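You operate a simulated robot arm through the tools that you are given. There is no shell and no other tool. Be economical: measure what you need, move in short steps, check, and stop when the job is done.

You run a simulated two-armed robot. Do the job below in one go: nothing can be reset, and whatever is moved stays where it is left.

Task
Pick up the red pin from the top of the black table with one hand, pass it to the other hand and put it on the top right shelf of the blue shelving.
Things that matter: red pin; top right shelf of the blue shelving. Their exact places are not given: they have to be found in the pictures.

The check looks at the end state, three seconds after you hand in, the way a careful person would. Anything else that was tipped, shoved, dropped, spilled or broken makes it a failure.

Robot
Two 7-joint arms with two-finger parallel grippers on one trunk, on a base that drives. Base frame: it is fixed to the floor where the robot stands at the start and does not move with it; the origin is under the middle of the robot, x ahead of it, y to its left, z up; the surface under the hand at the start is at about z = 0.85. Units: m, degrees, N and s.
The left shoulder is at the start at [0.07, 0.13, 1.103], the right one opposite. With the tool pointing down near the work surface each hand reaches from about 0.22 to 0.52 m from the robot's upright axis, wherever it stands, measured 20 degrees to its own side. Places, roughly: red pin (4x4x13 cm) [0.5, 0, 0.9]; top right shelf of the blue shelving [3.5, -1.6, 1.4]. Payload 1.57 kg a hand.
Tool frame (each hand has its own): the origin (TCP) lies between the finger pads and is the grasp point; the fingertips stand 0.03 m ahead of it; z points along the fingers, y is the line along which they close. The gripper opens to 0.08 m. The fingers are 0.017 m wide and 0.012 m thick; the gripper's body (0.04 by 0.082 m) begins 0.08 m behind the TCP.
Orientation is that of the tool frame in the base frame, as [roll, pitch, yaw] about the fixed x, y, z axes, in that order (R = Rz(yaw) Ry(pitch) Rx(roll)). With the fingers straight down and closing along the base's y, the tool's x points along the base's -x, its y along +y and its z along -z.

Tools
- The arms move only by the tool arm_command. It takes "left_commands", "right_commands" or both (then of equal length, played together; a hand with none holds still); each is a list of rows, each a list of 7 numbers: the shift along the tool's x, y, z in m, then the turn, a rotation vector about the tool's x, y, z in degrees, then the finger opening in m, from 0 to 0.08. In form: [[dx, dy, dz, rx, ry, rz, claw], ...]. A call has 1 to 20 rows; each row is the pose to reach, as a shift and turn from the pose commanded when the call began, along the tool's axes at that moment. Each row takes 0.2 s and may step no farther than 0.05 m and 8.6 degrees from the row before; otherwise, or with a gripper value out of range, the whole call is refused. Where a pose cannot be reached the arm comes as near as it can. A force on the tool above 40 N (or 10 N above the force at the start of the call, whichever is more), or a blocked arm, ends the call early, and 0.2 s more pass. The fingers move at their own pace (about 0.108 m/s each) and stop on an object; they squeeze with about 41 N. The grip force told is the motor's: it shows also when the fingers shut on nothing. Time passes only in rows, and 0.2 s behind the last, so rows that repeat a pose let the fingers close. It gives the time, the measured TCP pose, the force on the tool (base axes), the opening and the grip force at its end, in the units of the frame above (readings bear some noise), with the torque about the TCP (base axes, N m) and any sound that the robot's microphone picked up.
- Cameras (640 x 400 px; columns grow to the right, rows downward): "scene" is now at [0.1376, 0.0088, 1.3356]; the picture's right is [0.09, -1.00, 0.00], its down [-0.54, -0.05, -0.84] and it looks along [0.84, 0.07, -0.54] (base axes); focal length 257 px, centre (320, 200). "left" rides on the left gripper at [0.072, 0.007, -0.122] in its tool frame; the picture's right is [-0.09, 1.00, 0.00], its down [-0.84, -0.08, -0.54] and it looks along [-0.54, -0.05, 0.84] (tool axes); focal length 238 px, centre (320, 200). "right" rides on the right gripper at [0.072, -0.007, -0.122] in its tool frame; the picture's right is [0.09, 1.00, 0.00], its down [-0.84, 0.08, -0.54] and it looks along [-0.54, 0.05, 0.84] (tool axes); focal length 238 px, centre (320, 200).
- capture(camera): a new picture of that camera. No time passes.
- move_column(by): slides the trunk up (or, below 0, down) by that many m; the arms and the scene camera ride with it, the base frame stays. It gives what a move gives, with no picture.
- steer(legs): drives the robot by 1 to 6 legs, each [ahead, left, turn to the left] in m, m and degrees, along the robot's own axes; the way and the turn of a leg run together, so that a leg with both is an arc; at most 1.5 m and 180 degrees a leg. The arms and the cameras ride along, it lands a little off, and it stops where it bumps. It gives what a move gives.
- aim_head(pan, tilt): turns the head with the scene camera to pan (to the left, within 86 degrees either way) and tilt (down, from -29 to 69), counted from straight ahead of the robot. It gives what a move gives.
- point_at(camera, pixels): for up to 12 pixels [column, row] of the newest picture of that camera ("zoom" is the newest enlarged one), the place [x, y, z] in the base frame of the surface seen there, good to about 0.002 m. No time passes.
- enlarge(camera, box): a new picture of the part [left, top, right, bottom] of that camera's present view, enlarged. No time passes.
- hand_in(): hands the job in; it is judged then, once.

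Keep the steps short. Do not move on a guess: measure, check each grasp and each placing, and mend mistakes. In all there are 80 turns and 58 pictures (those below and enlarged ones count). Leave the grippers open and the arms clear of the work at the hand-in unless told otherwise, and finish with a single line.

The tools are called after "Call:" as name(argument=value, ...) on one line, values as JSON. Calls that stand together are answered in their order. arm_command: Moves the arms, as the interface text tells. Its arguments: {"type":"object","properties":{"left_commands":{"type":"array"},"right_commands":{"type":"array"}},"required":[]} The other tools are called the same way: move_column (by) slides the trunk up or down; steer (legs) drives the base; aim_head (pan, tilt) turns the head that bears the scene camera; capture (camera) takes a picture; point_at (camera, pixels) gives the place of the surface under pixels of a picture; enlarge (camera, box) takes an enlarged picture of a part of a camera's view; hand_in () hands the job in.

At the start:

```text
clock: 0.0
left_position: [0.4147, 0.1864, 1.122]
left_orientation: [179.9, 0.1, -179.9]
left_wrist_force: [-0.7, -0.5, 0.0]
left_wrist_torque: [0.0, 0.01, 0.0]
left_opening: 0.0799
left_finger_force: 0.0
right_position: [0.4248, -0.1067, 1.0584]
right_orientation: [-180.0, 0.1, 180.0]
right_wrist_force: [-0.1, -0.7, -0.6]
right_wrist_torque: [0.01, 0.03, 0.01]
right_opening: 0.0803
right_finger_force: 0.1
trunk travel left (down, up): [-0.741, 0.199]
robot x, y, heading: [-0.0004, 0.0003, -0.0]
head pan, tilt: [5.1, 32.8]
```

scene: 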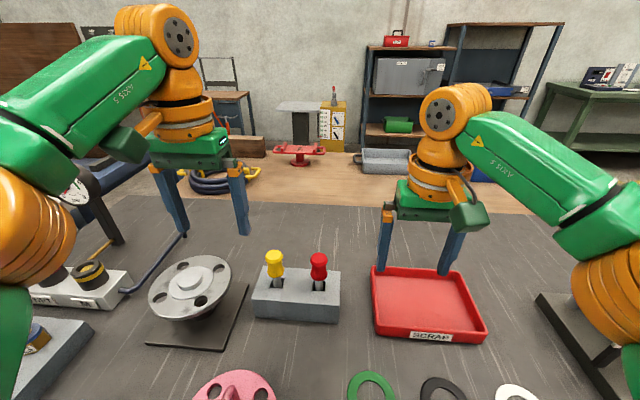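
right: 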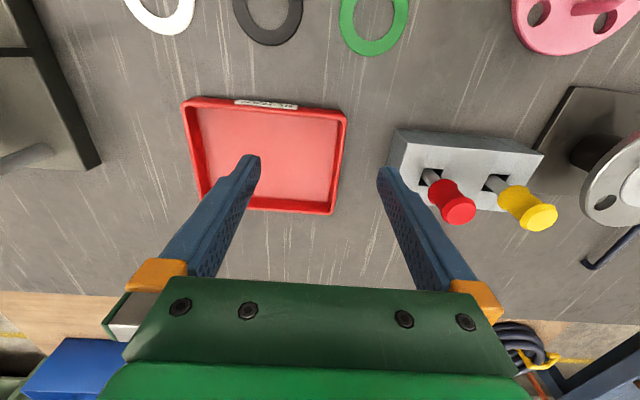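
left: 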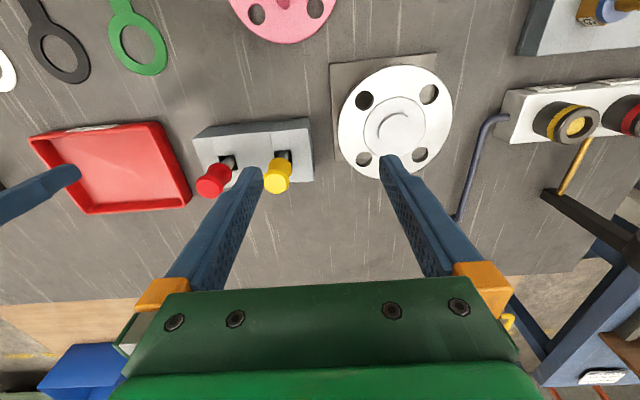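

I see the red pin standing in a grey block at about (318,268) next to a yellow one, and the blue shelving behind. I'll enlarge both areas.

Call:
enlarge(camera="scene", box=[240, 230, 360, 330])

Call:
enlarge(camera="right", box=[380, 110, 580, 240])

Call:
point_at(camera="scene", pixels=[[318, 258], [318, 270], [319, 285], [275, 256], [295, 290], [262, 270], [338, 270], [334, 320], [255, 314], [400, 50], [500, 85], [500, 25]])

```text
4.00 times, centred on (300, 280) of scene
```

zoom: 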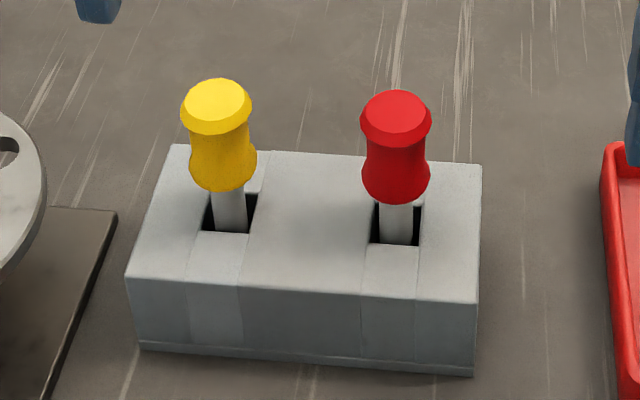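

```text
3.08 times, centred on (480, 175) of right
```

zoom: 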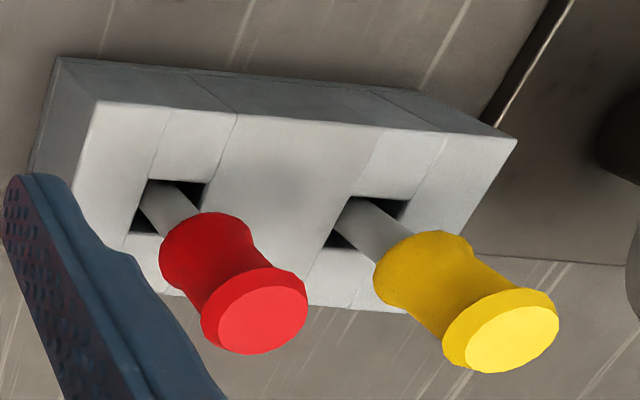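

```text
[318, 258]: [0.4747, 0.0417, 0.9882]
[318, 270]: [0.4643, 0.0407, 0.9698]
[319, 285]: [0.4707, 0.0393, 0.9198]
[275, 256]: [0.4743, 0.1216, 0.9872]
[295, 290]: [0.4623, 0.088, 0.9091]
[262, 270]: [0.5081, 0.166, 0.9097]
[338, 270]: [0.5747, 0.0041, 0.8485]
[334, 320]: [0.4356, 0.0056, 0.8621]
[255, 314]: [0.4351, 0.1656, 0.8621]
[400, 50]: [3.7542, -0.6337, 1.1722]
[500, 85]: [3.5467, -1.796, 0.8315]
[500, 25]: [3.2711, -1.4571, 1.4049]
```

The red pin's axis is near (0.475, 0.041), top z 0.988, block top 0.909. Now look at the shelving.

Call:
aim_head(pan=-24, tilt=0)

Call:
capture(camera="scene")

```text
clock: 1.0
left_position: [0.4146, 0.1864, 1.1218]
left_orientation: [180.0, 0.1, 180.0]
left_wrist_force: [0.9, 0.9, -0.5]
left_wrist_torque: [0.01, 0.02, -0.01]
left_opening: 0.0801
left_finger_force: 0.1
right_position: [0.4236, -0.1064, 1.0583]
right_orientation: [-180.0, 0.0, 179.9]
right_wrist_force: [0.1, 0.1, 0.0]
right_wrist_torque: [0.04, 0.0, 0.02]
right_opening: 0.08
right_finger_force: 0.1
trunk travel left (down, up): [-0.741, 0.199]
robot x, y, heading: [-0.0036, -0.0017, -0.1]
head pan, tilt: [-24.0, 0.0]
```

```text
52 pictures are left
```

scene: 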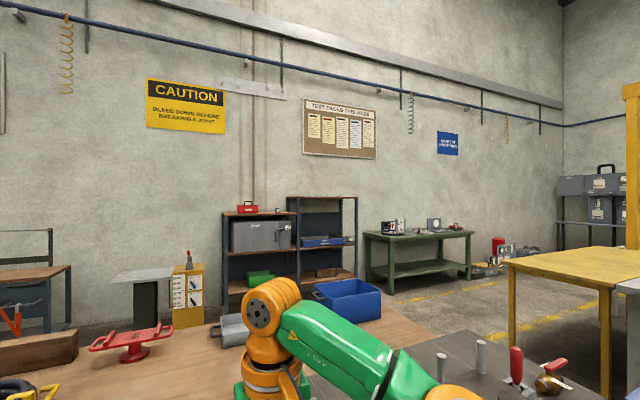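

Call:
enlarge(camera="scene", box=[210, 180, 370, 320])

```text
2.86 times, centred on (290, 250) of scene
```

zoom: 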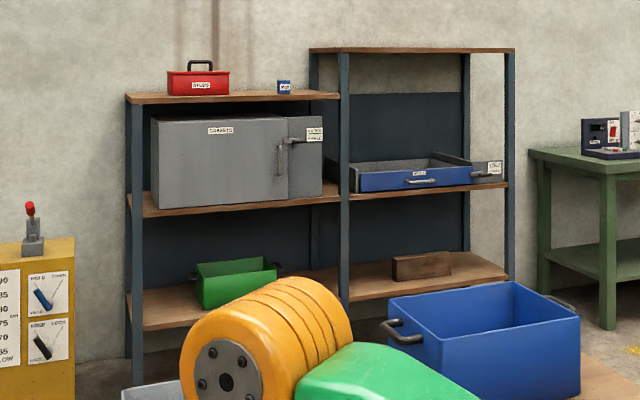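

Call:
point_at(camera="zoom", pixels=[[312, 51], [400, 51], [510, 51], [345, 100], [512, 100], [400, 187], [490, 290], [400, 300], [560, 310], [385, 280], [145, 320], [420, 175]])

Call:
point_at(camera="scene", pixels=[[515, 365], [480, 360], [550, 380], [300, 197], [355, 197], [380, 315], [350, 330], [220, 340], [375, 260], [560, 260]])

```text
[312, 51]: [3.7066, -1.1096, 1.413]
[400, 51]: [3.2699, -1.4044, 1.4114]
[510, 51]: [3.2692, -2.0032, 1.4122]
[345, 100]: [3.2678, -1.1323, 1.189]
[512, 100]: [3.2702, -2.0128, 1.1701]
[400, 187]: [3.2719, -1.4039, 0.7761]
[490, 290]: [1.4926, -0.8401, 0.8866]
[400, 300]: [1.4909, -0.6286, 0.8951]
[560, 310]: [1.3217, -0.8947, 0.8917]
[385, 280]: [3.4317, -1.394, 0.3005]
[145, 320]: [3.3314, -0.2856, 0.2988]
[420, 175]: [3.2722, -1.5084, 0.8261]
```

```text
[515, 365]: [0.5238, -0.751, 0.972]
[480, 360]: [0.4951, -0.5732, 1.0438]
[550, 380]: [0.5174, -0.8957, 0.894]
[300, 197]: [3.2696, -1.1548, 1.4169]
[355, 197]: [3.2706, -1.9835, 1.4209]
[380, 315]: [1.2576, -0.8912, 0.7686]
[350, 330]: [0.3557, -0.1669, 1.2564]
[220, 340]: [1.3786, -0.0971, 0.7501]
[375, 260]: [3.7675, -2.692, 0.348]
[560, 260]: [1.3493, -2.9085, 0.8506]
```

The top right shelf is the empty board at x 3.27–3.72, y −1.12…−2.03, z≈1.415. First I bring the left hand over the pin (y 0.041) at its present height, moving the right hand aside, with the left opening at 0.06 to stay clear of the yellow pin.

Call:
arm_command(left_commands=[[0, 0, 0, 0, 0, 0, 0.06], [0, 0, 0, 0, 0, 0, 0.06], [-0.015, -0.036, 0, 0, 0, 0, 0.06], [-0.03, -0.072, 0, 0, 0, 0, 0.06], [-0.045, -0.108, 0, 0, 0, 0, 0.06], [-0.06, -0.145, 0, 0, 0, 0, 0.06]], right_commands=[[0, -0.04, 0, 0, 0, 0, 0.08], [0, -0.08, 0, 0, 0, 0, 0.08], [0, -0.12, 0, 0, 0, 0, 0.08], [0, -0.12, 0, 0, 0, 0, 0.08], [0, -0.12, 0, 0, 0, 0, 0.08], [0, -0.12, 0, 0, 0, 0, 0.08]])

Call:
aim_head(pan=5, tilt=33)

Call:
capture(camera="left")

Call:
capture(camera="scene")

```text
clock: 2.4
left_position: [0.4194, 0.0694, 1.1048]
left_orientation: [-180.0, 0.0, -179.9]
left_wrist_force: [0.0, -0.4, 0.6]
left_wrist_torque: [0.03, 0.02, 0.01]
left_opening: 0.0599
left_finger_force: 0.1
left hand out of reach, approached as far as the arm can: row 3, 4, 5, 6
right_position: [0.4252, -0.2258, 1.0577]
right_orientation: [179.9, -0.1, -179.9]
right_wrist_force: [0.0, 0.0, -0.6]
right_wrist_torque: [0.0, 0.0, 0.01]
right_opening: 0.0801
right_finger_force: 0.0
trunk travel left (down, up): [-0.741, 0.199]
robot x, y, heading: [0.0024, -0.0009, -0.0]
head pan, tilt: [-24.0, 0.0]
```

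```text
clock: 3.4
left_position: [0.4185, 0.0714, 1.1039]
left_orientation: [-180.0, 0.1, -179.8]
left_wrist_force: [0.3, -0.3, -0.3]
left_wrist_torque: [-0.01, -0.01, 0.02]
left_opening: 0.0598
left_finger_force: 0.2
right_position: [0.4244, -0.225, 1.0587]
right_orientation: [-180.0, 0.0, -179.9]
right_wrist_force: [-0.5, 0.1, -0.3]
right_wrist_torque: [0.01, 0.0, -0.01]
right_opening: 0.0799
right_finger_force: 0.2
trunk travel left (down, up): [-0.741, 0.199]
robot x, y, heading: [0.0014, -0.0011, -0.2]
head pan, tilt: [5.0, 33.0]
```

```text
50 pictures are left
```

left: 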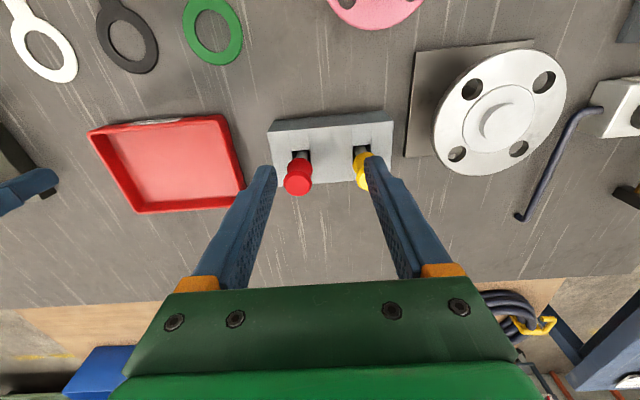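

```text
49 pictures are left
```

scene: 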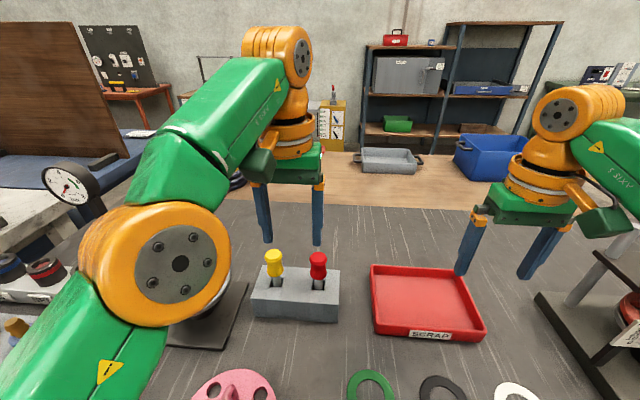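

The left arm falls short here because the wrist is too high relative to the shoulder. Raising the trunk lets the hand hang lower relative to the shoulder; then I come back down over the pin.

Call:
move_column(by=0.08)

Call:
arm_command(left_commands=[[0, 0, 0.03, 0, 0, 0, 0.06], [0, 0, 0.06, 0, 0, 0, 0.06], [0, 0, 0.09, 0, 0, 0, 0.06]])

```text
clock: 4.5
left_position: [0.4194, 0.0718, 1.1842]
left_orientation: [-180.0, 0.2, -179.9]
left_wrist_force: [0.6, 0.2, 0.3]
left_wrist_torque: [-0.01, 0.0, 0.0]
left_opening: 0.06
left_finger_force: 0.0
right_position: [0.4246, -0.2243, 1.1381]
right_orientation: [180.0, 0.1, 179.9]
right_wrist_force: [-0.5, -0.9, -0.5]
right_wrist_torque: [0.0, -0.01, -0.01]
right_opening: 0.0802
right_finger_force: 0.1
trunk travel left (down, up): [-0.821, 0.119]
robot x, y, heading: [-0.0041, -0.001, -0.1]
head pan, tilt: [5.0, 33.0]
```

```text
clock: 5.3
left_position: [0.4199, 0.0702, 1.0945]
left_orientation: [-179.8, 0.1, -179.9]
left_wrist_force: [-0.6, 1.2, -0.4]
left_wrist_torque: [-0.03, 0.0, 0.02]
left_opening: 0.06
left_finger_force: 0.0
right_position: [0.425, -0.2251, 1.1378]
right_orientation: [-179.9, 0.0, -180.0]
right_wrist_force: [0.0, 0.9, -0.2]
right_wrist_torque: [-0.01, -0.01, 0.0]
right_opening: 0.0799
right_finger_force: 0.0
trunk travel left (down, up): [-0.821, 0.119]
robot x, y, heading: [-0.0017, 0.0002, 0.3]
head pan, tilt: [5.0, 33.0]
```

Now go to (0.476, 0.041), z about 1.05, still above the pin (0.988 top, fingertips 1.02).

Call:
arm_command(left_commands=[[-0.02, -0.01, 0.025, 0, 0, 0, 0.06], [-0.04, -0.02, 0.04, 0, 0, 0, 0.06], [-0.056, -0.029, 0.045, 0, 0, 0, 0.06]])

Call:
capture(camera="left")

Call:
enlarge(camera="scene", box=[240, 200, 400, 330])

```text
clock: 6.1
left_position: [0.4611, 0.0456, 1.0528]
left_orientation: [180.0, 0.1, -179.9]
left_wrist_force: [0.5, -0.2, -0.6]
left_wrist_torque: [0.02, -0.03, 0.01]
left_opening: 0.0598
left_finger_force: 0.1
left hand out of reach, approached as far as the arm can: row 3
right_position: [0.4225, -0.2253, 1.1377]
right_orientation: [179.9, 0.0, 179.9]
right_wrist_force: [0.2, 0.2, -0.1]
right_wrist_torque: [-0.01, -0.03, 0.03]
right_opening: 0.0797
right_finger_force: 0.2
trunk travel left (down, up): [-0.821, 0.119]
robot x, y, heading: [-0.0016, -0.0006, -0.1]
head pan, tilt: [5.0, 33.0]
```

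```text
48 pictures are left
```

left: 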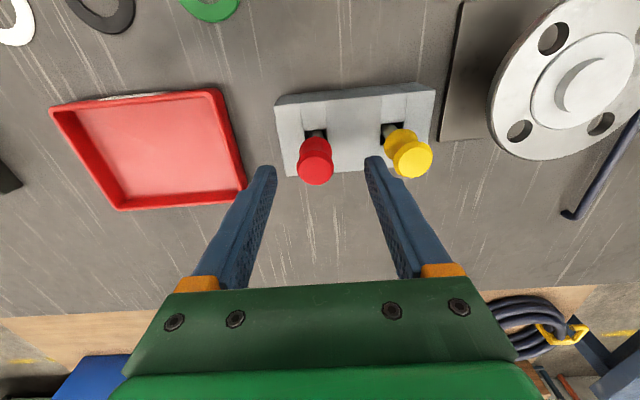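

```text
3.08 times, centred on (320, 265) of scene
```

zoom: 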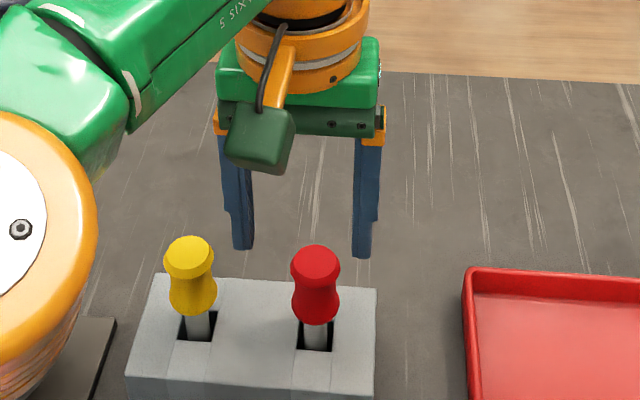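

Alignment in y looks right but x is ~1.5 cm short. Raise the trunk another 0.07 for reach and measure the pin's top in the left picture at (316,174).

Call:
point_at(camera="left", pixels=[[316, 174], [303, 174], [329, 174], [316, 164], [316, 184], [316, 150], [408, 160]])

Call:
move_column(by=0.07)

Call:
arm_command(left_commands=[[0, 0, 0.04, 0, 0, 0, 0.06], [-0.008, -0.002, 0.07, 0, 0, 0, 0.06], [-0.015, -0.004, 0.08, 0, 0, 0, 0.06]])

```text
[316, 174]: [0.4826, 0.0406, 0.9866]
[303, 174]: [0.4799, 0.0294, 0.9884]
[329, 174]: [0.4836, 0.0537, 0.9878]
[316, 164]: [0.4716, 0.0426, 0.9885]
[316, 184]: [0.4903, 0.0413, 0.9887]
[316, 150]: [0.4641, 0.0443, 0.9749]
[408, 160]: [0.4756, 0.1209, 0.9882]
```

```text
clock: 7.2
left_position: [0.4633, 0.0476, 1.1226]
left_orientation: [-180.0, 0.1, -179.9]
left_wrist_force: [0.8, 0.2, 0.1]
left_wrist_torque: [0.02, 0.02, 0.01]
left_opening: 0.0597
left_finger_force: 0.2
right_position: [0.4245, -0.2247, 1.2075]
right_orientation: [-180.0, 0.0, -180.0]
right_wrist_force: [0.1, 1.0, 0.2]
right_wrist_torque: [-0.01, -0.03, 0.0]
right_opening: 0.0801
right_finger_force: 0.1
trunk travel left (down, up): [-0.891, 0.049]
robot x, y, heading: [0.0027, 0.0023, 0.2]
head pan, tilt: [5.0, 33.0]
```

```text
clock: 8.0
left_position: [0.4683, 0.0396, 1.0448]
left_orientation: [-179.9, 0.0, -179.8]
left_wrist_force: [-0.1, -0.1, 0.2]
left_wrist_torque: [0.0, -0.05, 0.0]
left_opening: 0.0599
left_finger_force: 0.0
left hand out of reach, approached as far as the arm can: row 3
right_position: [0.4244, -0.2266, 1.2074]
right_orientation: [180.0, 0.0, -179.9]
right_wrist_force: [0.7, -0.1, -0.5]
right_wrist_torque: [0.03, 0.0, 0.01]
right_opening: 0.0802
right_finger_force: 0.0
trunk travel left (down, up): [-0.891, 0.049]
robot x, y, heading: [0.0005, 0.0005, 0.2]
head pan, tilt: [5.0, 33.0]
```

Pin centre is (0.479, 0.0415); the hand is still 1 cm short. I'll look down at the table's front edge to see if the base can go a little ahead.

Call:
aim_head(pan=0, tilt=69)

Call:
capture(camera="scene")

```text
clock: 9.0
left_position: [0.4684, 0.0407, 1.044]
left_orientation: [-180.0, 0.1, -179.9]
left_wrist_force: [0.0, 0.9, 0.7]
left_wrist_torque: [-0.01, 0.0, -0.02]
left_opening: 0.0601
left_finger_force: 0.0
right_position: [0.4242, -0.225, 1.2079]
right_orientation: [180.0, 0.0, 180.0]
right_wrist_force: [0.4, -0.1, -0.1]
right_wrist_torque: [-0.01, 0.04, 0.02]
right_opening: 0.08
right_finger_force: 0.2
trunk travel left (down, up): [-0.891, 0.049]
robot x, y, heading: [-0.0024, -0.0009, -0.2]
head pan, tilt: [0.0, 68.8]
```

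```text
46 pictures are left
```

scene: 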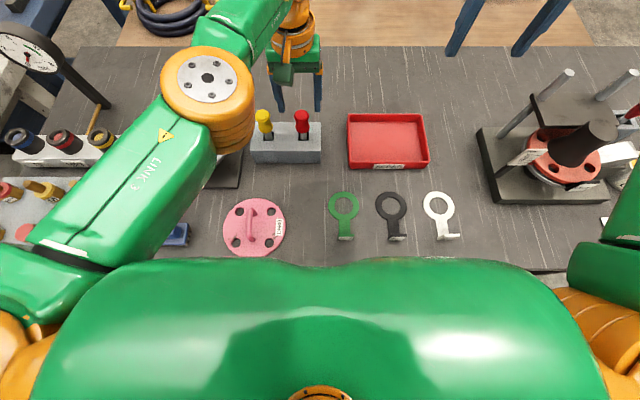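

Call:
point_at(camera="scene", pixels=[[540, 268], [565, 270], [575, 280], [300, 265], [320, 300], [440, 265], [90, 45], [590, 60], [100, 105], [560, 200], [635, 210], [20, 200]])

```text
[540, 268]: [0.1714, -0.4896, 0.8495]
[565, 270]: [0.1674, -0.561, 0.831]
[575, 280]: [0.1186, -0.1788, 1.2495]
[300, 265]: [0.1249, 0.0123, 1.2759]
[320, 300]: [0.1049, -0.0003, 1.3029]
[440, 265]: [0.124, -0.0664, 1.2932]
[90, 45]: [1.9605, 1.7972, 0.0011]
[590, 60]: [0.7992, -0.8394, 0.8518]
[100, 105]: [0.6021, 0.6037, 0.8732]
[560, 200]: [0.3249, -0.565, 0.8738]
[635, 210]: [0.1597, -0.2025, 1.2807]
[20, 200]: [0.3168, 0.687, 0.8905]
```

The edge is at x≈0.167, close to the trunk, so I won't drive. Instead pitch the fingers 8° forward (gives >1 cm of reach) and centre on x 0.479, staying above the pin.

Call:
arm_command(left_commands=[[0, 0, 0, 0, -4, 0, 0.06], [-0.005, 0, 0, 0, -8, 0, 0.06], [-0.011, 0.001, 0, 0, -8, 0, 0.06]])

Call:
capture(camera="left")

```text
clock: 9.8
left_position: [0.4781, 0.0429, 1.0442]
left_orientation: [-179.9, 8.1, -179.7]
left_wrist_force: [0.0, 0.4, 1.0]
left_wrist_torque: [-0.01, 0.0, 0.02]
left_opening: 0.06
left_finger_force: 0.2
left hand out of reach, approached as far as the arm can: row 1, 2
right_position: [0.4246, -0.2229, 1.2082]
right_orientation: [179.9, 0.0, -179.9]
right_wrist_force: [-0.2, 0.7, -0.4]
right_wrist_torque: [-0.04, 0.01, -0.01]
right_opening: 0.0802
right_finger_force: 0.1
trunk travel left (down, up): [-0.891, 0.049]
robot x, y, heading: [-0.0001, 0.0032, 0.1]
head pan, tilt: [0.0, 68.8]
```

```text
45 pictures are left
```

left: 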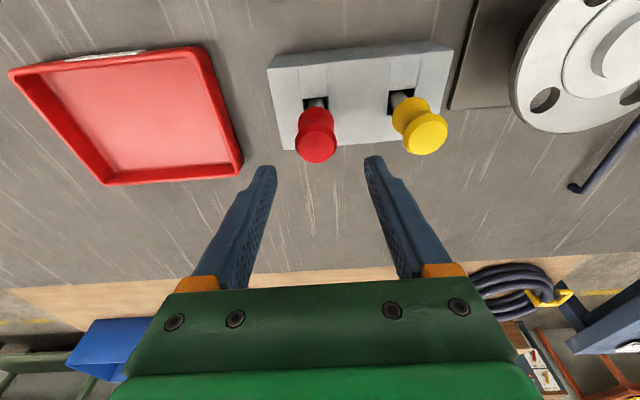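

Aligned. Now descend straight down 0.087 m (in tool axes +0.0121 x, +0.0862 z), to TCP z 0.957, tips at 0.927.

Call:
arm_command(left_commands=[[0.004, 0, 0.0287, 0, 0, 0, 0.06], [0.0081, 0, 0.0575, 0, 0, 0, 0.06], [0.0121, 0, 0.0862, 0, 0, 0, 0.06]])

Call:
capture(camera="left")

Call:
enlarge(camera="scene", box=[230, 60, 360, 170])

```text
clock: 10.6
left_position: [0.4784, 0.0455, 0.9556]
left_orientation: [-179.9, 8.2, -179.9]
left_wrist_force: [0.4, -0.4, 0.6]
left_wrist_torque: [0.03, 0.01, 0.02]
left_opening: 0.0598
left_finger_force: 0.0
right_position: [0.4248, -0.2257, 1.2074]
right_orientation: [180.0, -0.1, -179.9]
right_wrist_force: [0.6, 0.4, 0.1]
right_wrist_torque: [-0.01, -0.02, 0.01]
right_opening: 0.0801
right_finger_force: 0.0
trunk travel left (down, up): [-0.891, 0.049]
robot x, y, heading: [-0.0023, 0.0015, -0.1]
head pan, tilt: [0.0, 68.8]
```

```text
44 pictures are left
```

left: 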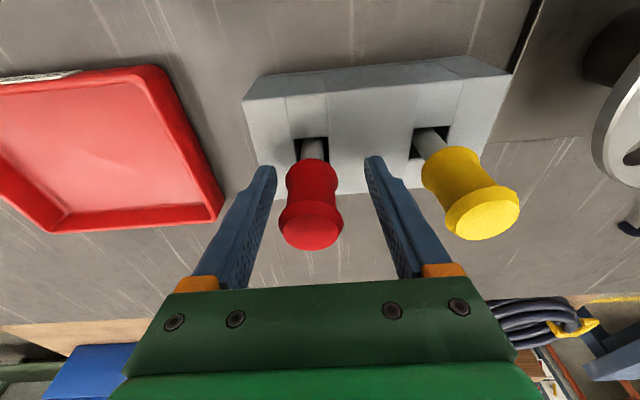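

```text
3.64 times, centred on (295, 115) of scene
```

zoom: 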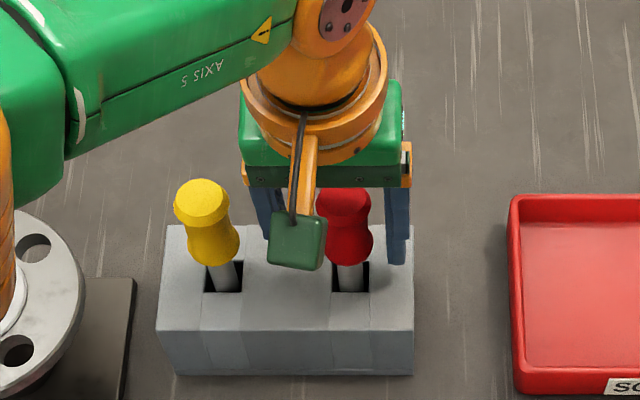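

The pin stands between the fingers, about 3–4 mm to the right of centre. I shift −0.004 in y and close.

Call:
arm_command(left_commands=[[0, -0.004, 0, 0, 0, 0, 0.06], [0, -0.004, 0, 0, 0, 0, 0.04], [0, -0.004, 0, 0, 0, 0, 0.02], [0, -0.004, 0, 0, 0, 0, 0.01], [0, -0.004, 0, 0, 0, 0, 0.01]])

Call:
enlarge(camera="scene", box=[230, 60, 360, 170])

```text
clock: 11.8
left_position: [0.4779, 0.0393, 0.9566]
left_orientation: [-180.0, 8.1, -179.9]
left_wrist_force: [-1.0, -0.4, -0.3]
left_wrist_torque: [-0.01, 0.04, 0.02]
left_opening: 0.0313
left_finger_force: 39.9
right_position: [0.425, -0.2245, 1.2082]
right_orientation: [-180.0, 0.0, -180.0]
right_wrist_force: [0.1, 0.1, 0.0]
right_wrist_torque: [0.01, 0.01, 0.02]
right_opening: 0.0801
right_finger_force: 0.1
trunk travel left (down, up): [-0.891, 0.049]
robot x, y, heading: [-0.0013, -0.0036, 0.2]
head pan, tilt: [0.0, 68.8]
```

```text
3.64 times, centred on (295, 115) of scene
```

zoom: 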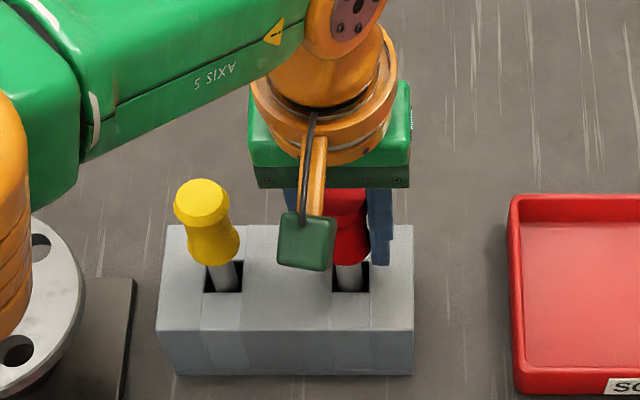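

Gripped at 31 mm with 40 N. Lift straight up slowly by 0.085.

Call:
arm_command(left_commands=[[-0.0014, 0, -0.0099, 0, 0, 0, 0.01], [-0.0028, 0, -0.0198, 0, 0, 0, 0.01], [-0.0056, 0, -0.0396, 0, 0, 0, 0.01], [-0.0083, 0, -0.0594, 0, 0, 0, 0.01], [-0.0118, 0, -0.0841, 0, 0, 0, 0.01]])

Call:
capture(camera="scene")

```text
clock: 13.0
left_position: [0.4786, 0.0402, 1.0411]
left_orientation: [179.9, 8.2, -179.9]
left_wrist_force: [0.7, -0.4, -0.9]
left_wrist_torque: [0.03, 0.01, 0.03]
left_opening: 0.031
left_finger_force: 39.7
right_position: [0.4246, -0.225, 1.208]
right_orientation: [-180.0, 0.0, 180.0]
right_wrist_force: [0.6, 0.5, -0.3]
right_wrist_torque: [0.0, -0.01, -0.01]
right_opening: 0.0799
right_finger_force: 0.1
trunk travel left (down, up): [-0.891, 0.049]
robot x, y, heading: [0.0006, 0.0015, 0.2]
head pan, tilt: [0.0, 68.8]
```

```text
41 pictures are left
```

scene: 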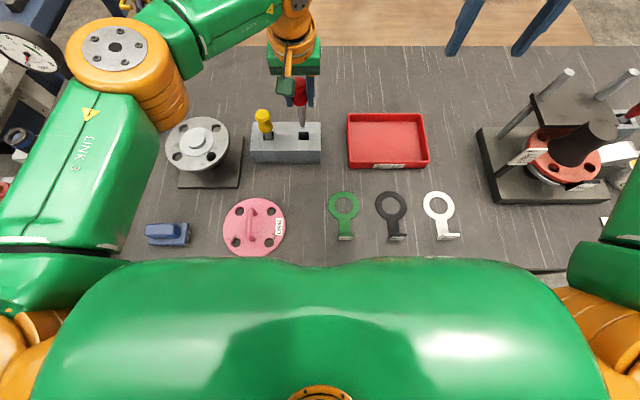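

Pin is out and the block stayed put. Raise the trunk 0.045, then bring the left hand back to about (0.40, 0.09, 1.15) and roll it so that the pin's shaft points 50° toward the right hand.

Call:
move_column(by=0.045)

Call:
arm_command(left_commands=[[0.023, 0.017, -0.023, 0, 0, 0, 0.01], [0.047, 0.033, -0.047, 0, 0, 0, 0.01], [0.07, 0.05, -0.07, 0, 0, 0, 0.01], [0.07, 0.05, -0.07, 8.25, 0, -1.16, 0.01], [0.07, 0.05, -0.07, 16.5, 0, -2.32, 0.01], [0.07, 0.05, -0.07, 24.75, 0, -3.48, 0.01], [0.07, 0.05, -0.07, 33.0, 0, -4.64, 0.01], [0.07, 0.05, -0.07, 41.25, 0, -5.8, 0.01], [0.07, 0.05, -0.07, 49.5, 0, -6.95, 0.01]])

Call:
aim_head(pan=0, tilt=35)

Call:
capture(camera="scene")

```text
clock: 13.9
left_position: [0.48, 0.0397, 1.0874]
left_orientation: [-179.9, 8.0, -179.9]
left_wrist_force: [-0.3, -0.2, -1.7]
left_wrist_torque: [0.04, -0.03, 0.01]
left_opening: 0.0311
left_finger_force: 40.3
right_position: [0.4242, -0.2255, 1.2528]
right_orientation: [179.9, 0.0, -180.0]
right_wrist_force: [-0.6, 0.7, 0.6]
right_wrist_torque: [-0.02, 0.02, 0.03]
right_opening: 0.0797
right_finger_force: 0.1
trunk travel left (down, up): [-0.936, 0.004]
robot x, y, heading: [0.0012, 0.0033, -0.1]
head pan, tilt: [0.0, 68.8]
```

```text
clock: 15.9
left_position: [0.3999, 0.0923, 1.146]
left_orientation: [-129.7, 5.3, -173.7]
left_wrist_force: [-0.6, -0.4, -1.6]
left_wrist_torque: [0.01, 0.0, 0.02]
left_opening: 0.0311
left_finger_force: 39.7
right_position: [0.4239, -0.2247, 1.2534]
right_orientation: [-180.0, 0.0, 179.9]
right_wrist_force: [0.1, 0.5, -0.4]
right_wrist_torque: [-0.03, 0.05, 0.0]
right_opening: 0.0801
right_finger_force: 0.1
trunk travel left (down, up): [-0.936, 0.004]
robot x, y, heading: [0.0025, 0.0004, -0.1]
head pan, tilt: [0.0, 68.8]
```

```text
clock: 16.9
left_position: [0.3998, 0.0909, 1.1459]
left_orientation: [-129.6, 5.2, -173.8]
left_wrist_force: [-0.1, 0.0, -2.0]
left_wrist_torque: [0.0, 0.0, -0.02]
left_opening: 0.0313
left_finger_force: 39.9
right_position: [0.425, -0.2247, 1.2527]
right_orientation: [-179.9, 0.0, 180.0]
right_wrist_force: [-0.2, -0.9, -0.2]
right_wrist_torque: [0.02, -0.02, 0.01]
right_opening: 0.08
right_finger_force: 0.0
trunk travel left (down, up): [-0.936, 0.004]
robot x, y, heading: [0.0015, -0.0015, -0.0]
head pan, tilt: [0.0, 35.0]
```

```text
40 pictures are left
```

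scene: 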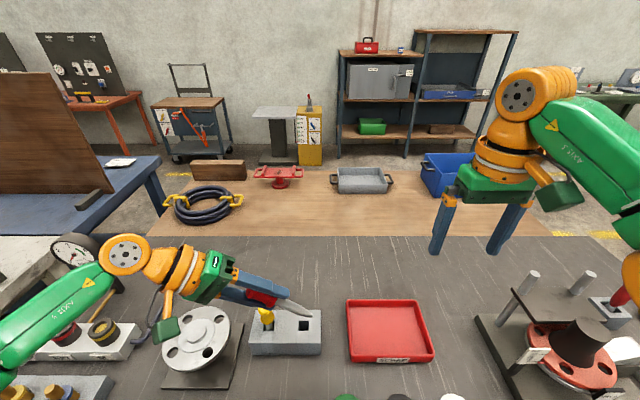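

Call:
enlarge(camera="scene", box=[200, 260, 328, 340])

Call:
point_at(camera="scene", pixels=[[310, 314], [300, 309], [290, 304], [283, 301], [275, 300], [262, 298]])

```text
5.00 times, centred on (264, 300) of scene
```

zoom: 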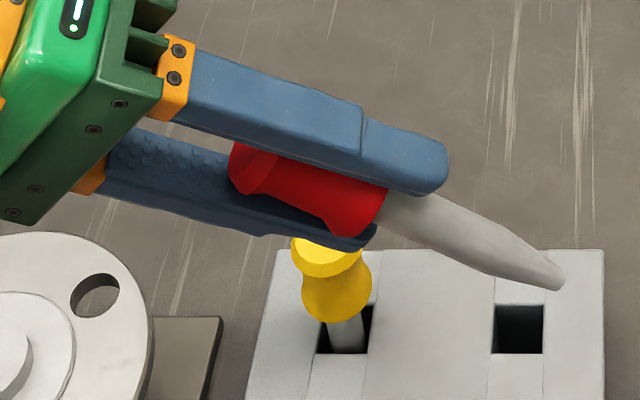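

```text
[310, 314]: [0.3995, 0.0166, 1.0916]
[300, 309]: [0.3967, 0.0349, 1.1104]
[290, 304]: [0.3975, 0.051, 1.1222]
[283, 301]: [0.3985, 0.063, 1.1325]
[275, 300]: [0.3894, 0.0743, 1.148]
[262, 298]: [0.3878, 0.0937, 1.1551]
```

The shaft is tapered (so it must be laid down, not stood up), lying along (0,−0.77,−0.64) from the left TCP. Now I turn the right hand to point +y with fingers closing along x, stopping at about (0.401, −0.10, 1.111), well short of the pin.

Call:
arm_command(right_commands=[[0.0016, 0.0083, 0.0095, -4.62, -4.62, -4.62, 0.07], [0.0032, 0.0167, 0.0189, -9.24, -9.24, -9.24, 0.07], [0.0048, 0.025, 0.0284, -13.86, -13.86, -13.86, 0.07], [0.0064, 0.0333, 0.0379, -18.48, -18.48, -18.48, 0.07], [0.008, 0.0417, 0.0473, -23.1, -23.1, -23.1, 0.07], [0.0096, 0.05, 0.0568, -27.71, -27.71, -27.71, 0.07], [0.0112, 0.0583, 0.0663, -32.33, -32.33, -32.33, 0.07], [0.0128, 0.0667, 0.0757, -36.95, -36.95, -36.95, 0.07], [0.0144, 0.075, 0.0852, -41.57, -41.57, -41.57, 0.07], [0.016, 0.0833, 0.0947, -46.19, -46.19, -46.19, 0.07], [0.0176, 0.0917, 0.1041, -50.81, -50.81, -50.81, 0.07], [0.0192, 0.1, 0.1136, -55.43, -55.43, -55.43, 0.07], [0.0208, 0.1083, 0.1231, -60.04, -60.04, -60.04, 0.07], [0.0224, 0.1167, 0.1325, -64.66, -64.66, -64.66, 0.07], [0.024, 0.125, 0.142, -69.28, -69.28, -69.28, 0.07]])

Call:
capture(camera="scene")

```text
clock: 20.1
left_position: [0.4, 0.0892, 1.1464]
left_orientation: [-129.6, 5.2, -173.9]
left_wrist_force: [0.1, 0.1, -1.8]
left_wrist_torque: [0.03, 0.0, 0.01]
left_opening: 0.0312
left_finger_force: 39.7
right_position: [0.2197, -0.0805, 1.3198]
right_orientation: [20.7, 89.8, 110.7]
right_wrist_force: [-0.7, -0.8, 0.8]
right_wrist_torque: [-0.02, -0.01, -0.04]
right_opening: 0.0696
right_finger_force: 0.1
right hand out of reach, approached as far as the arm can: row 7, 8, 9, 10, 11, 12, 13, 14, 15
trunk travel left (down, up): [-0.936, 0.004]
robot x, y, heading: [0.0016, 0.0022, -0.2]
head pan, tilt: [0.0, 35.0]
```

```text
38 pictures are left
```

scene: 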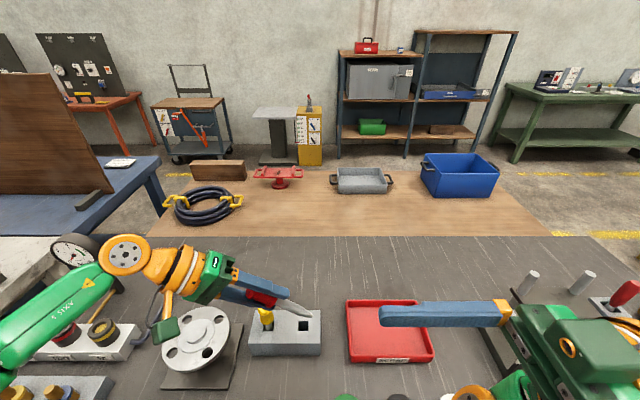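

The orientation came out right but the position lagged to (0.22, −0.08, 1.32). Now translate toward (0.40, −0.10, 1.11): tool (+0.21, −0.18, −0.02).

Call:
arm_command(right_commands=[[0.0, -0.04, -0.02, 0, 0, 0, 0.07], [0.02, -0.08, -0.02, 0, 0, 0, 0.07], [0.05, -0.11, -0.02, 0, 0, 0, 0.07], [0.085, -0.14, -0.02, 0, 0, 0, 0.07], [0.125, -0.165, -0.02, 0, 0, 0, 0.07], [0.17, -0.18, -0.02, 0, 0, 0, 0.07], [0.21, -0.18, -0.02, 0, 0, 0, 0.07]])

Call:
capture(camera="scene")

```text
clock: 21.7
left_position: [0.4007, 0.0902, 1.1466]
left_orientation: [-129.7, 5.1, -173.8]
left_wrist_force: [0.7, 0.1, -1.5]
left_wrist_torque: [0.03, -0.03, 0.01]
left_opening: 0.0315
left_finger_force: 39.6
right_position: [0.22, -0.0734, 1.3211]
right_orientation: [105.0, 90.0, -165.2]
right_wrist_force: [0.1, 0.6, -0.3]
right_wrist_torque: [-0.01, -0.01, 0.0]
right_opening: 0.0699
right_finger_force: 0.0
right hand out of reach, approached as far as the arm can: row 1, 2, 3, 4, 5, 6, 7
trunk travel left (down, up): [-0.936, 0.004]
robot x, y, heading: [0.0004, -0.0022, -0.3]
head pan, tilt: [0.0, 35.0]
```

```text
37 pictures are left
```

scene: 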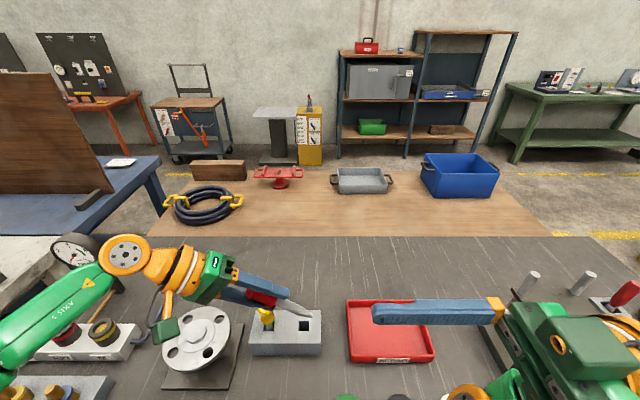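

That twist is at a limit of the right arm. I'll twist it +90° about its own axis (fingers then close vertically) and see if it can then reach the place.

Call:
arm_command(right_commands=[[0, 0, 0, 0, 0, 8.2, 0.07], [0, 0, 0, 0, 0, 16.4, 0.07], [0, 0, 0, 0, 0, 24.6, 0.07], [0, 0, 0, 0, 0, 32.8, 0.07], [0, 0, 0, 0, 0, 41, 0.07], [0, 0, 0, 0, 0, 49.2, 0.07], [0, 0, 0, 0, 0, 57.4, 0.07], [0, 0, 0, 0, 0, 65.6, 0.07], [0, 0, 0, 0, 0, 73.8, 0.07], [0, 0, 0, 0, 0, 82, 0.07], [0, 0, 0, 0, 0, 90, 0.07], [0.0, -0.04, -0.02, 0, 0, 90, 0.07], [0.02, -0.08, -0.02, 0, 0, 90, 0.07], [0.05, -0.11, -0.02, 0, 0, 90, 0.07], [0.085, -0.14, -0.02, 0, 0, 90, 0.07], [0.125, -0.165, -0.02, 0, 0, 90, 0.07], [0.17, -0.18, -0.02, 0, 0, 90, 0.07], [0.21, -0.18, -0.02, 0, 0, 90, 0.07]])

Call:
capture(camera="scene")

```text
clock: 25.5
left_position: [0.4001, 0.0924, 1.1458]
left_orientation: [-129.6, 5.1, -173.8]
left_wrist_force: [0.4, -0.4, -2.0]
left_wrist_torque: [0.03, 0.0, 0.0]
left_opening: 0.0309
left_finger_force: 39.5
right_position: [0.3891, -0.0755, 1.1291]
right_orientation: [89.9, 0.3, -179.4]
right_wrist_force: [-0.2, -0.8, -1.0]
right_wrist_torque: [-0.02, -0.01, 0.0]
right_opening: 0.0698
right_finger_force: 0.1
right hand out of reach, approached as far as the arm can: row 18
trunk travel left (down, up): [-0.936, 0.004]
robot x, y, heading: [0.0016, 0.0021, 0.0]
head pan, tilt: [0.0, 35.0]
```

```text
36 pictures are left
```

scene: 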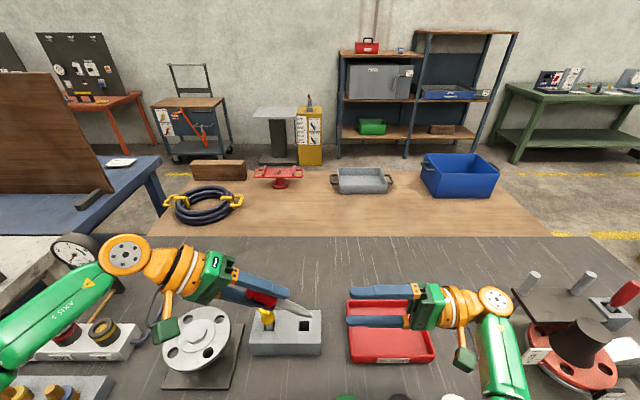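

Rolled only, it reaches. Now try twisting another +90° (camera side up), which would give fingers closing along x.

Call:
arm_command(right_commands=[[0, 0, 0, 0, 0, 8.2, 0.07], [0, 0, 0, 0, 0, 16.4, 0.07], [0, 0, 0, 0, 0, 24.6, 0.07], [0, 0, 0, 0, 0, 32.8, 0.07], [0, 0, 0, 0, 0, 41, 0.07], [0, 0, 0, 0, 0, 49.2, 0.07], [0, 0, 0, 0, 0, 57.4, 0.07], [0, 0, 0, 0, 0, 65.6, 0.07], [0, 0, 0, 0, 0, 73.8, 0.07], [0, 0, 0, 0, 0, 82, 0.07], [0, 0, 0, 0, 0, 90, 0.07]])

Call:
capture(camera="right")

```text
clock: 27.9
left_position: [0.4005, 0.0906, 1.1465]
left_orientation: [-129.8, 5.2, -173.7]
left_wrist_force: [0.3, -0.4, -1.8]
left_wrist_torque: [0.01, 0.02, 0.01]
left_opening: 0.0311
left_finger_force: 39.5
right_position: [0.3917, -0.0759, 1.131]
right_orientation: [-74.9, -89.9, -15.0]
right_wrist_force: [-0.3, 0.6, 0.2]
right_wrist_torque: [0.0, 0.01, 0.05]
right_opening: 0.0697
right_finger_force: 0.1
trunk travel left (down, up): [-0.936, 0.004]
robot x, y, heading: [0.0048, 0.0001, 0.1]
head pan, tilt: [0.0, 35.0]
```

```text
35 pictures are left
```

right: 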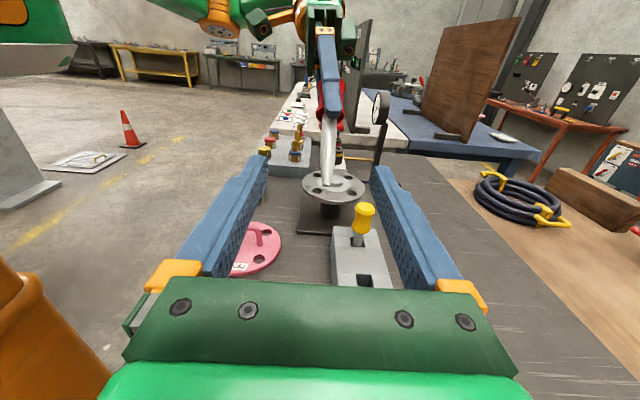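

Reached, and the picture shows the pin's shaft straight ahead between the fingers, slightly right/up. Before the hand-over I test with the empty right hand whether it can point forward in this twist (the placing pose): yaw −90° about base z while moving to about (0.50, −0.18, 1.30).

Call:
arm_command(right_commands=[[0.04, 0, -0.02, 0, 0, 0, 0.07], [0.08, 0.0, -0.04, 0, 0, 0, 0.07], [0.12, 0.02, -0.06, 0, 0, 0, 0.07], [0.15, 0.04, -0.08, -8.2, 0, 0, 0.07], [0.17, 0.06, -0.1, -16.4, 0, 0, 0.07], [0.17, 0.07, -0.1, -24.6, 0, 0, 0.07], [0.17, 0.08, -0.1, -32.8, 0, 0, 0.07], [0.17, 0.09, -0.1, -41, 0, 0, 0.07], [0.17, 0.1, -0.1, -49.2, 0, 0, 0.07], [0.17, 0.11, -0.1, -57.4, 0, 0, 0.07], [0.17, 0.11, -0.1, -65.6, 0, 0, 0.07], [0.17, 0.11, -0.1, -73.8, 0, 0, 0.07], [0.17, 0.11, -0.1, -82, 0, 0, 0.07], [0.17, 0.11, -0.1, -90, 0, 0, 0.07]])

```text
clock: 30.9
left_position: [0.401, 0.0921, 1.1456]
left_orientation: [-129.7, 5.1, -173.8]
left_wrist_force: [-0.3, -1.1, -2.1]
left_wrist_torque: [0.0, 0.01, 0.03]
left_opening: 0.0311
left_finger_force: 40.2
right_position: [0.501, -0.1752, 1.3024]
right_orientation: [16.9, -88.1, 172.8]
right_wrist_force: [0.1, -0.6, -0.3]
right_wrist_torque: [-0.01, 0.0, -0.04]
right_opening: 0.0701
right_finger_force: 0.1
right hand out of reach, approached as far as the arm can: row 14
trunk travel left (down, up): [-0.936, 0.004]
robot x, y, heading: [0.0019, 0.001, -0.0]
head pan, tilt: [0.0, 35.0]
```

Works. Now test the placing pose itself: pitch down 40° and rise to z≈1.46.

Call:
arm_command(right_commands=[[0.04, 0, 0, 0, -8, 0, 0.07], [0.08, 0, 0, 0, -16, 0, 0.07], [0.12, 0, 0, 0, -24, 0, 0.07], [0.16, 0, 0, 0, -32, 0, 0.07], [0.16, 0, 0, 0, -40, 0, 0.07]])

Call:
capture(camera="right")

```text
clock: 32.1
left_position: [0.4009, 0.0906, 1.1463]
left_orientation: [-129.6, 5.1, -173.8]
left_wrist_force: [-0.2, -0.3, -1.4]
left_wrist_torque: [0.04, 0.02, 0.01]
left_opening: 0.031
left_finger_force: 40.3
right_position: [0.493, -0.1726, 1.4622]
right_orientation: [179.0, -51.7, 10.6]
right_wrist_force: [-0.1, 0.0, -0.6]
right_wrist_torque: [0.0, 0.02, 0.01]
right_opening: 0.0702
right_finger_force: 0.0
trunk travel left (down, up): [-0.936, 0.004]
robot x, y, heading: [-0.0028, -0.0008, 0.2]
head pan, tilt: [0.0, 35.0]
```

```text
34 pictures are left
```

right: 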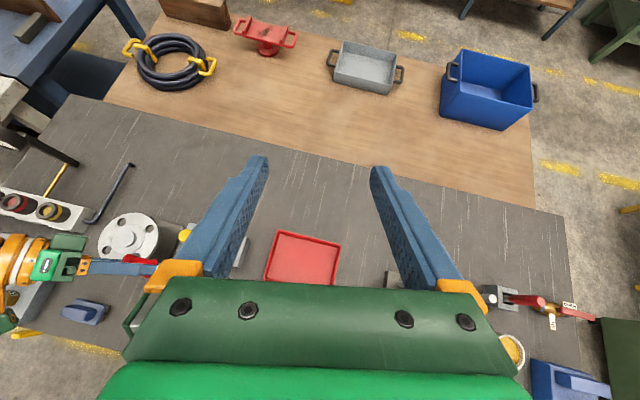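

The placing pose is reachable. Now return the way I came to the pre-hand-over pose.

Call:
arm_command(right_commands=[[-0.0314, 0, 0.0248, 0, 8, 0, 0.07], [-0.0628, 0, 0.0496, 0, 16, 0, 0.07], [-0.0942, 0, 0.0744, 0, 24, 0, 0.07], [-0.1256, 0, 0.099, 0, 32, 0, 0.07], [-0.1256, 0, 0.099, 0, 39, 0, 0.07]])

```text
clock: 33.3
left_position: [0.4009, 0.0903, 1.1461]
left_orientation: [-129.6, 5.2, -173.8]
left_wrist_force: [-0.5, -0.3, -1.3]
left_wrist_torque: [-0.03, -0.04, 0.03]
left_opening: 0.0308
left_finger_force: 40.4
right_position: [0.495, -0.1765, 1.3035]
right_orientation: [29.6, -88.9, 160.3]
right_wrist_force: [0.7, -0.3, 0.6]
right_wrist_torque: [-0.01, 0.01, 0.02]
right_opening: 0.07
right_finger_force: 0.1
trunk travel left (down, up): [-0.936, 0.004]
robot x, y, heading: [-0.0012, -0.0011, 0.0]
head pan, tilt: [0.0, 35.0]
```

Call:
arm_command(right_commands=[[0, -0.012, -0.007, 8, 0, 0, 0.07], [0, -0.024, -0.014, 16, 0, 0, 0.07], [0, -0.036, -0.021, 24, 0, 0, 0.07], [0, -0.048, -0.028, 32, 0, 0, 0.07], [0, -0.06, -0.035, 40, 0, 0, 0.07], [0, -0.072, -0.042, 48, 0, 0, 0.07], [0, -0.084, -0.049, 56, 0, 0, 0.07], [0, -0.096, -0.056, 64, 0, 0, 0.07], [-0.03, -0.108, -0.063, 72, 0, 0, 0.07], [-0.07, -0.12, -0.068, 80, 0, 0, 0.07], [-0.11, -0.13, -0.0727, 80, 0, 0, 0.07], [-0.15, -0.13, -0.0727, 80, 0, 0, 0.07], [-0.1925, -0.13, -0.0727, 80, 0, 0, 0.07]])

Call:
capture(camera="right")

Call:
enlarge(camera="scene", box=[200, 240, 456, 400])

```text
clock: 36.1
left_position: [0.3999, 0.0901, 1.1449]
left_orientation: [-129.8, 5.2, -173.8]
left_wrist_force: [1.4, 0.0, -1.8]
left_wrist_torque: [0.04, 0.0, 0.0]
left_opening: 0.0313
left_finger_force: 40.2
right_position: [0.4049, -0.0643, 1.106]
right_orientation: [111.2, -89.0, 158.7]
right_wrist_force: [0.2, 0.2, -0.6]
right_wrist_torque: [0.06, -0.02, 0.04]
right_opening: 0.0701
right_finger_force: 0.0
trunk travel left (down, up): [-0.936, 0.004]
robot x, y, heading: [0.003, 0.0012, -0.1]
head pan, tilt: [0.0, 35.0]
```

```text
33 pictures are left
```

right: 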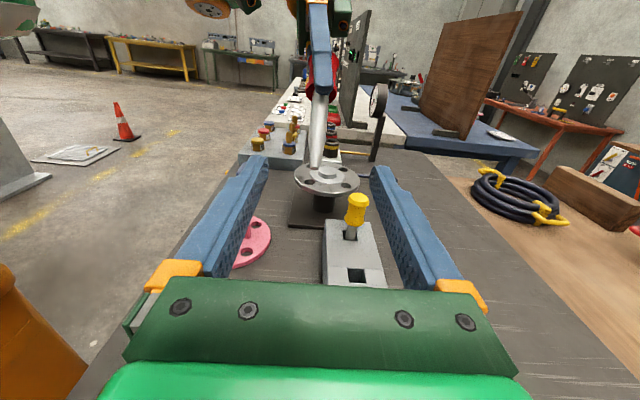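

```text
2.50 times, centred on (328, 320) of scene
```

zoom: 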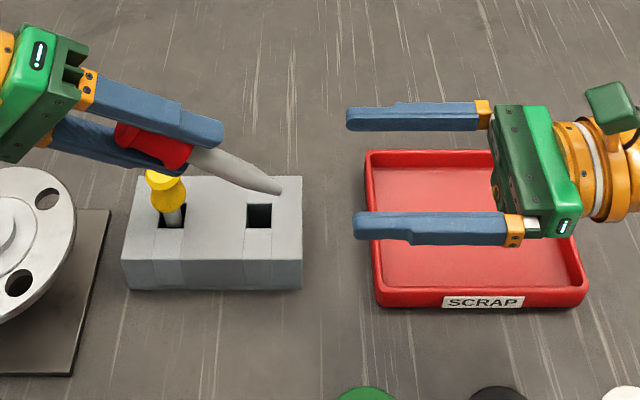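

Well lined up. Approach 0.06 first, then look.

Call:
arm_command(right_commands=[[0.004, -0.003, 0.02, 0, 0, 0, 0.07], [0.004, -0.003, 0.04, 0, 0, 0, 0.07], [0.004, -0.003, 0.06, 0, 0, 0, 0.07]])

Call:
enlarge(camera="right", box=[220, 0, 420, 200])

Call:
enlarge(camera="scene", box=[200, 240, 360, 340])

```text
clock: 36.9
left_position: [0.3999, 0.0915, 1.146]
left_orientation: [-129.6, 5.1, -173.8]
left_wrist_force: [-0.4, -0.3, -1.2]
left_wrist_torque: [0.0, -0.02, 0.02]
left_opening: 0.0312
left_finger_force: 39.6
right_position: [0.4004, -0.0019, 1.1125]
right_orientation: [114.3, -88.9, 155.5]
right_wrist_force: [0.3, -0.3, 0.5]
right_wrist_torque: [0.03, 0.01, -0.01]
right_opening: 0.0702
right_finger_force: 0.1
trunk travel left (down, up): [-0.936, 0.004]
robot x, y, heading: [0.0049, 0.0008, 0.2]
head pan, tilt: [0.0, 35.0]
```

```text
2.00 times, centred on (320, 100) of right
```

zoom: 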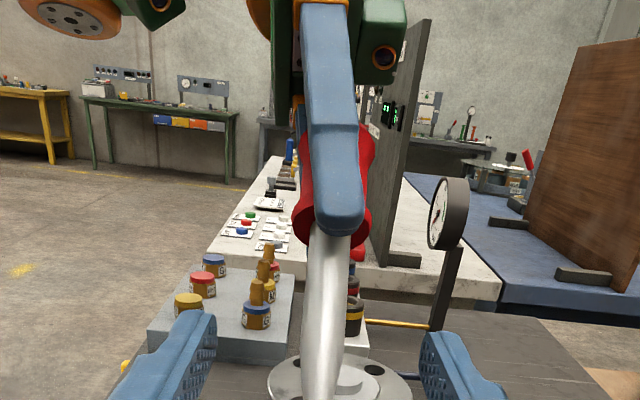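

```text
4.00 times, centred on (280, 290) of scene
```

zoom: 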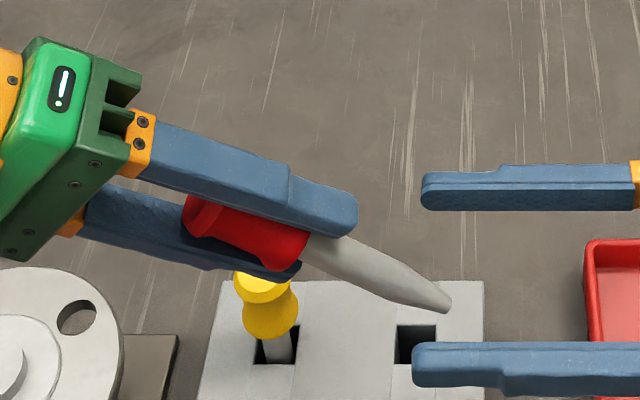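

Clear and centred. Advance another 0.032 so the shaft sits ~1.2 cm from the right fingertips, then check.

Call:
arm_command(right_commands=[[-0.001, 0, 0.016, 0, 0, 0, 0.07], [-0.001, 0, 0.032, 0, 0, 0, 0.07]])

Call:
enlarge(camera="right", box=[220, 60, 420, 260])

Call:
enlarge(camera="scene", box=[200, 240, 360, 340])

```text
clock: 37.5
left_position: [0.4005, 0.0918, 1.1459]
left_orientation: [-129.6, 5.2, -173.8]
left_wrist_force: [-0.5, 1.0, -1.4]
left_wrist_torque: [-0.03, -0.02, 0.0]
left_opening: 0.031
left_finger_force: 40.2
right_position: [0.401, 0.0313, 1.1085]
right_orientation: [114.5, -89.0, 155.4]
right_wrist_force: [-0.4, -1.1, -0.4]
right_wrist_torque: [0.0, 0.0, -0.02]
right_opening: 0.0699
right_finger_force: 0.0
trunk travel left (down, up): [-0.936, 0.004]
robot x, y, heading: [-0.0014, -0.0024, -0.0]
head pan, tilt: [0.0, 35.0]
```

```text
2.00 times, centred on (320, 160) of right
```

zoom: 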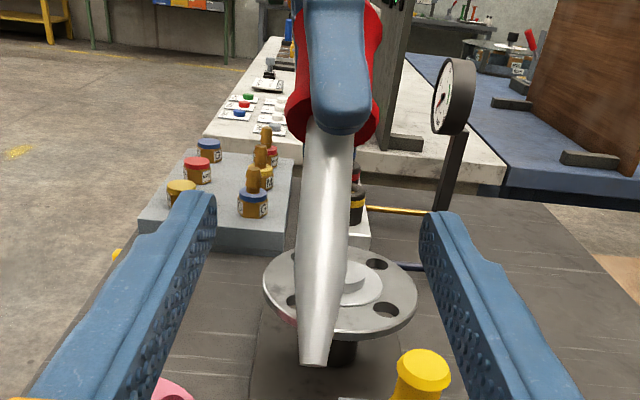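

```text
4.00 times, centred on (280, 290) of scene
```

zoom: 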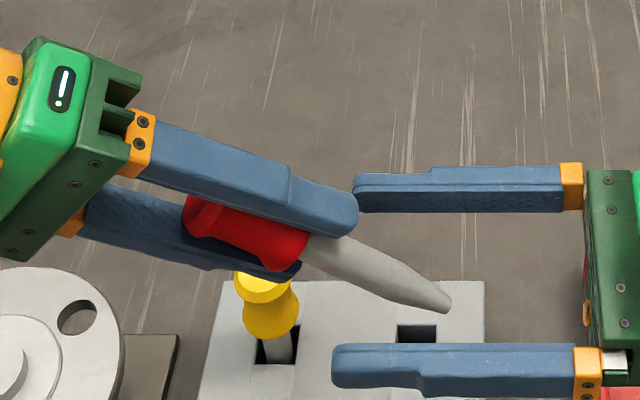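

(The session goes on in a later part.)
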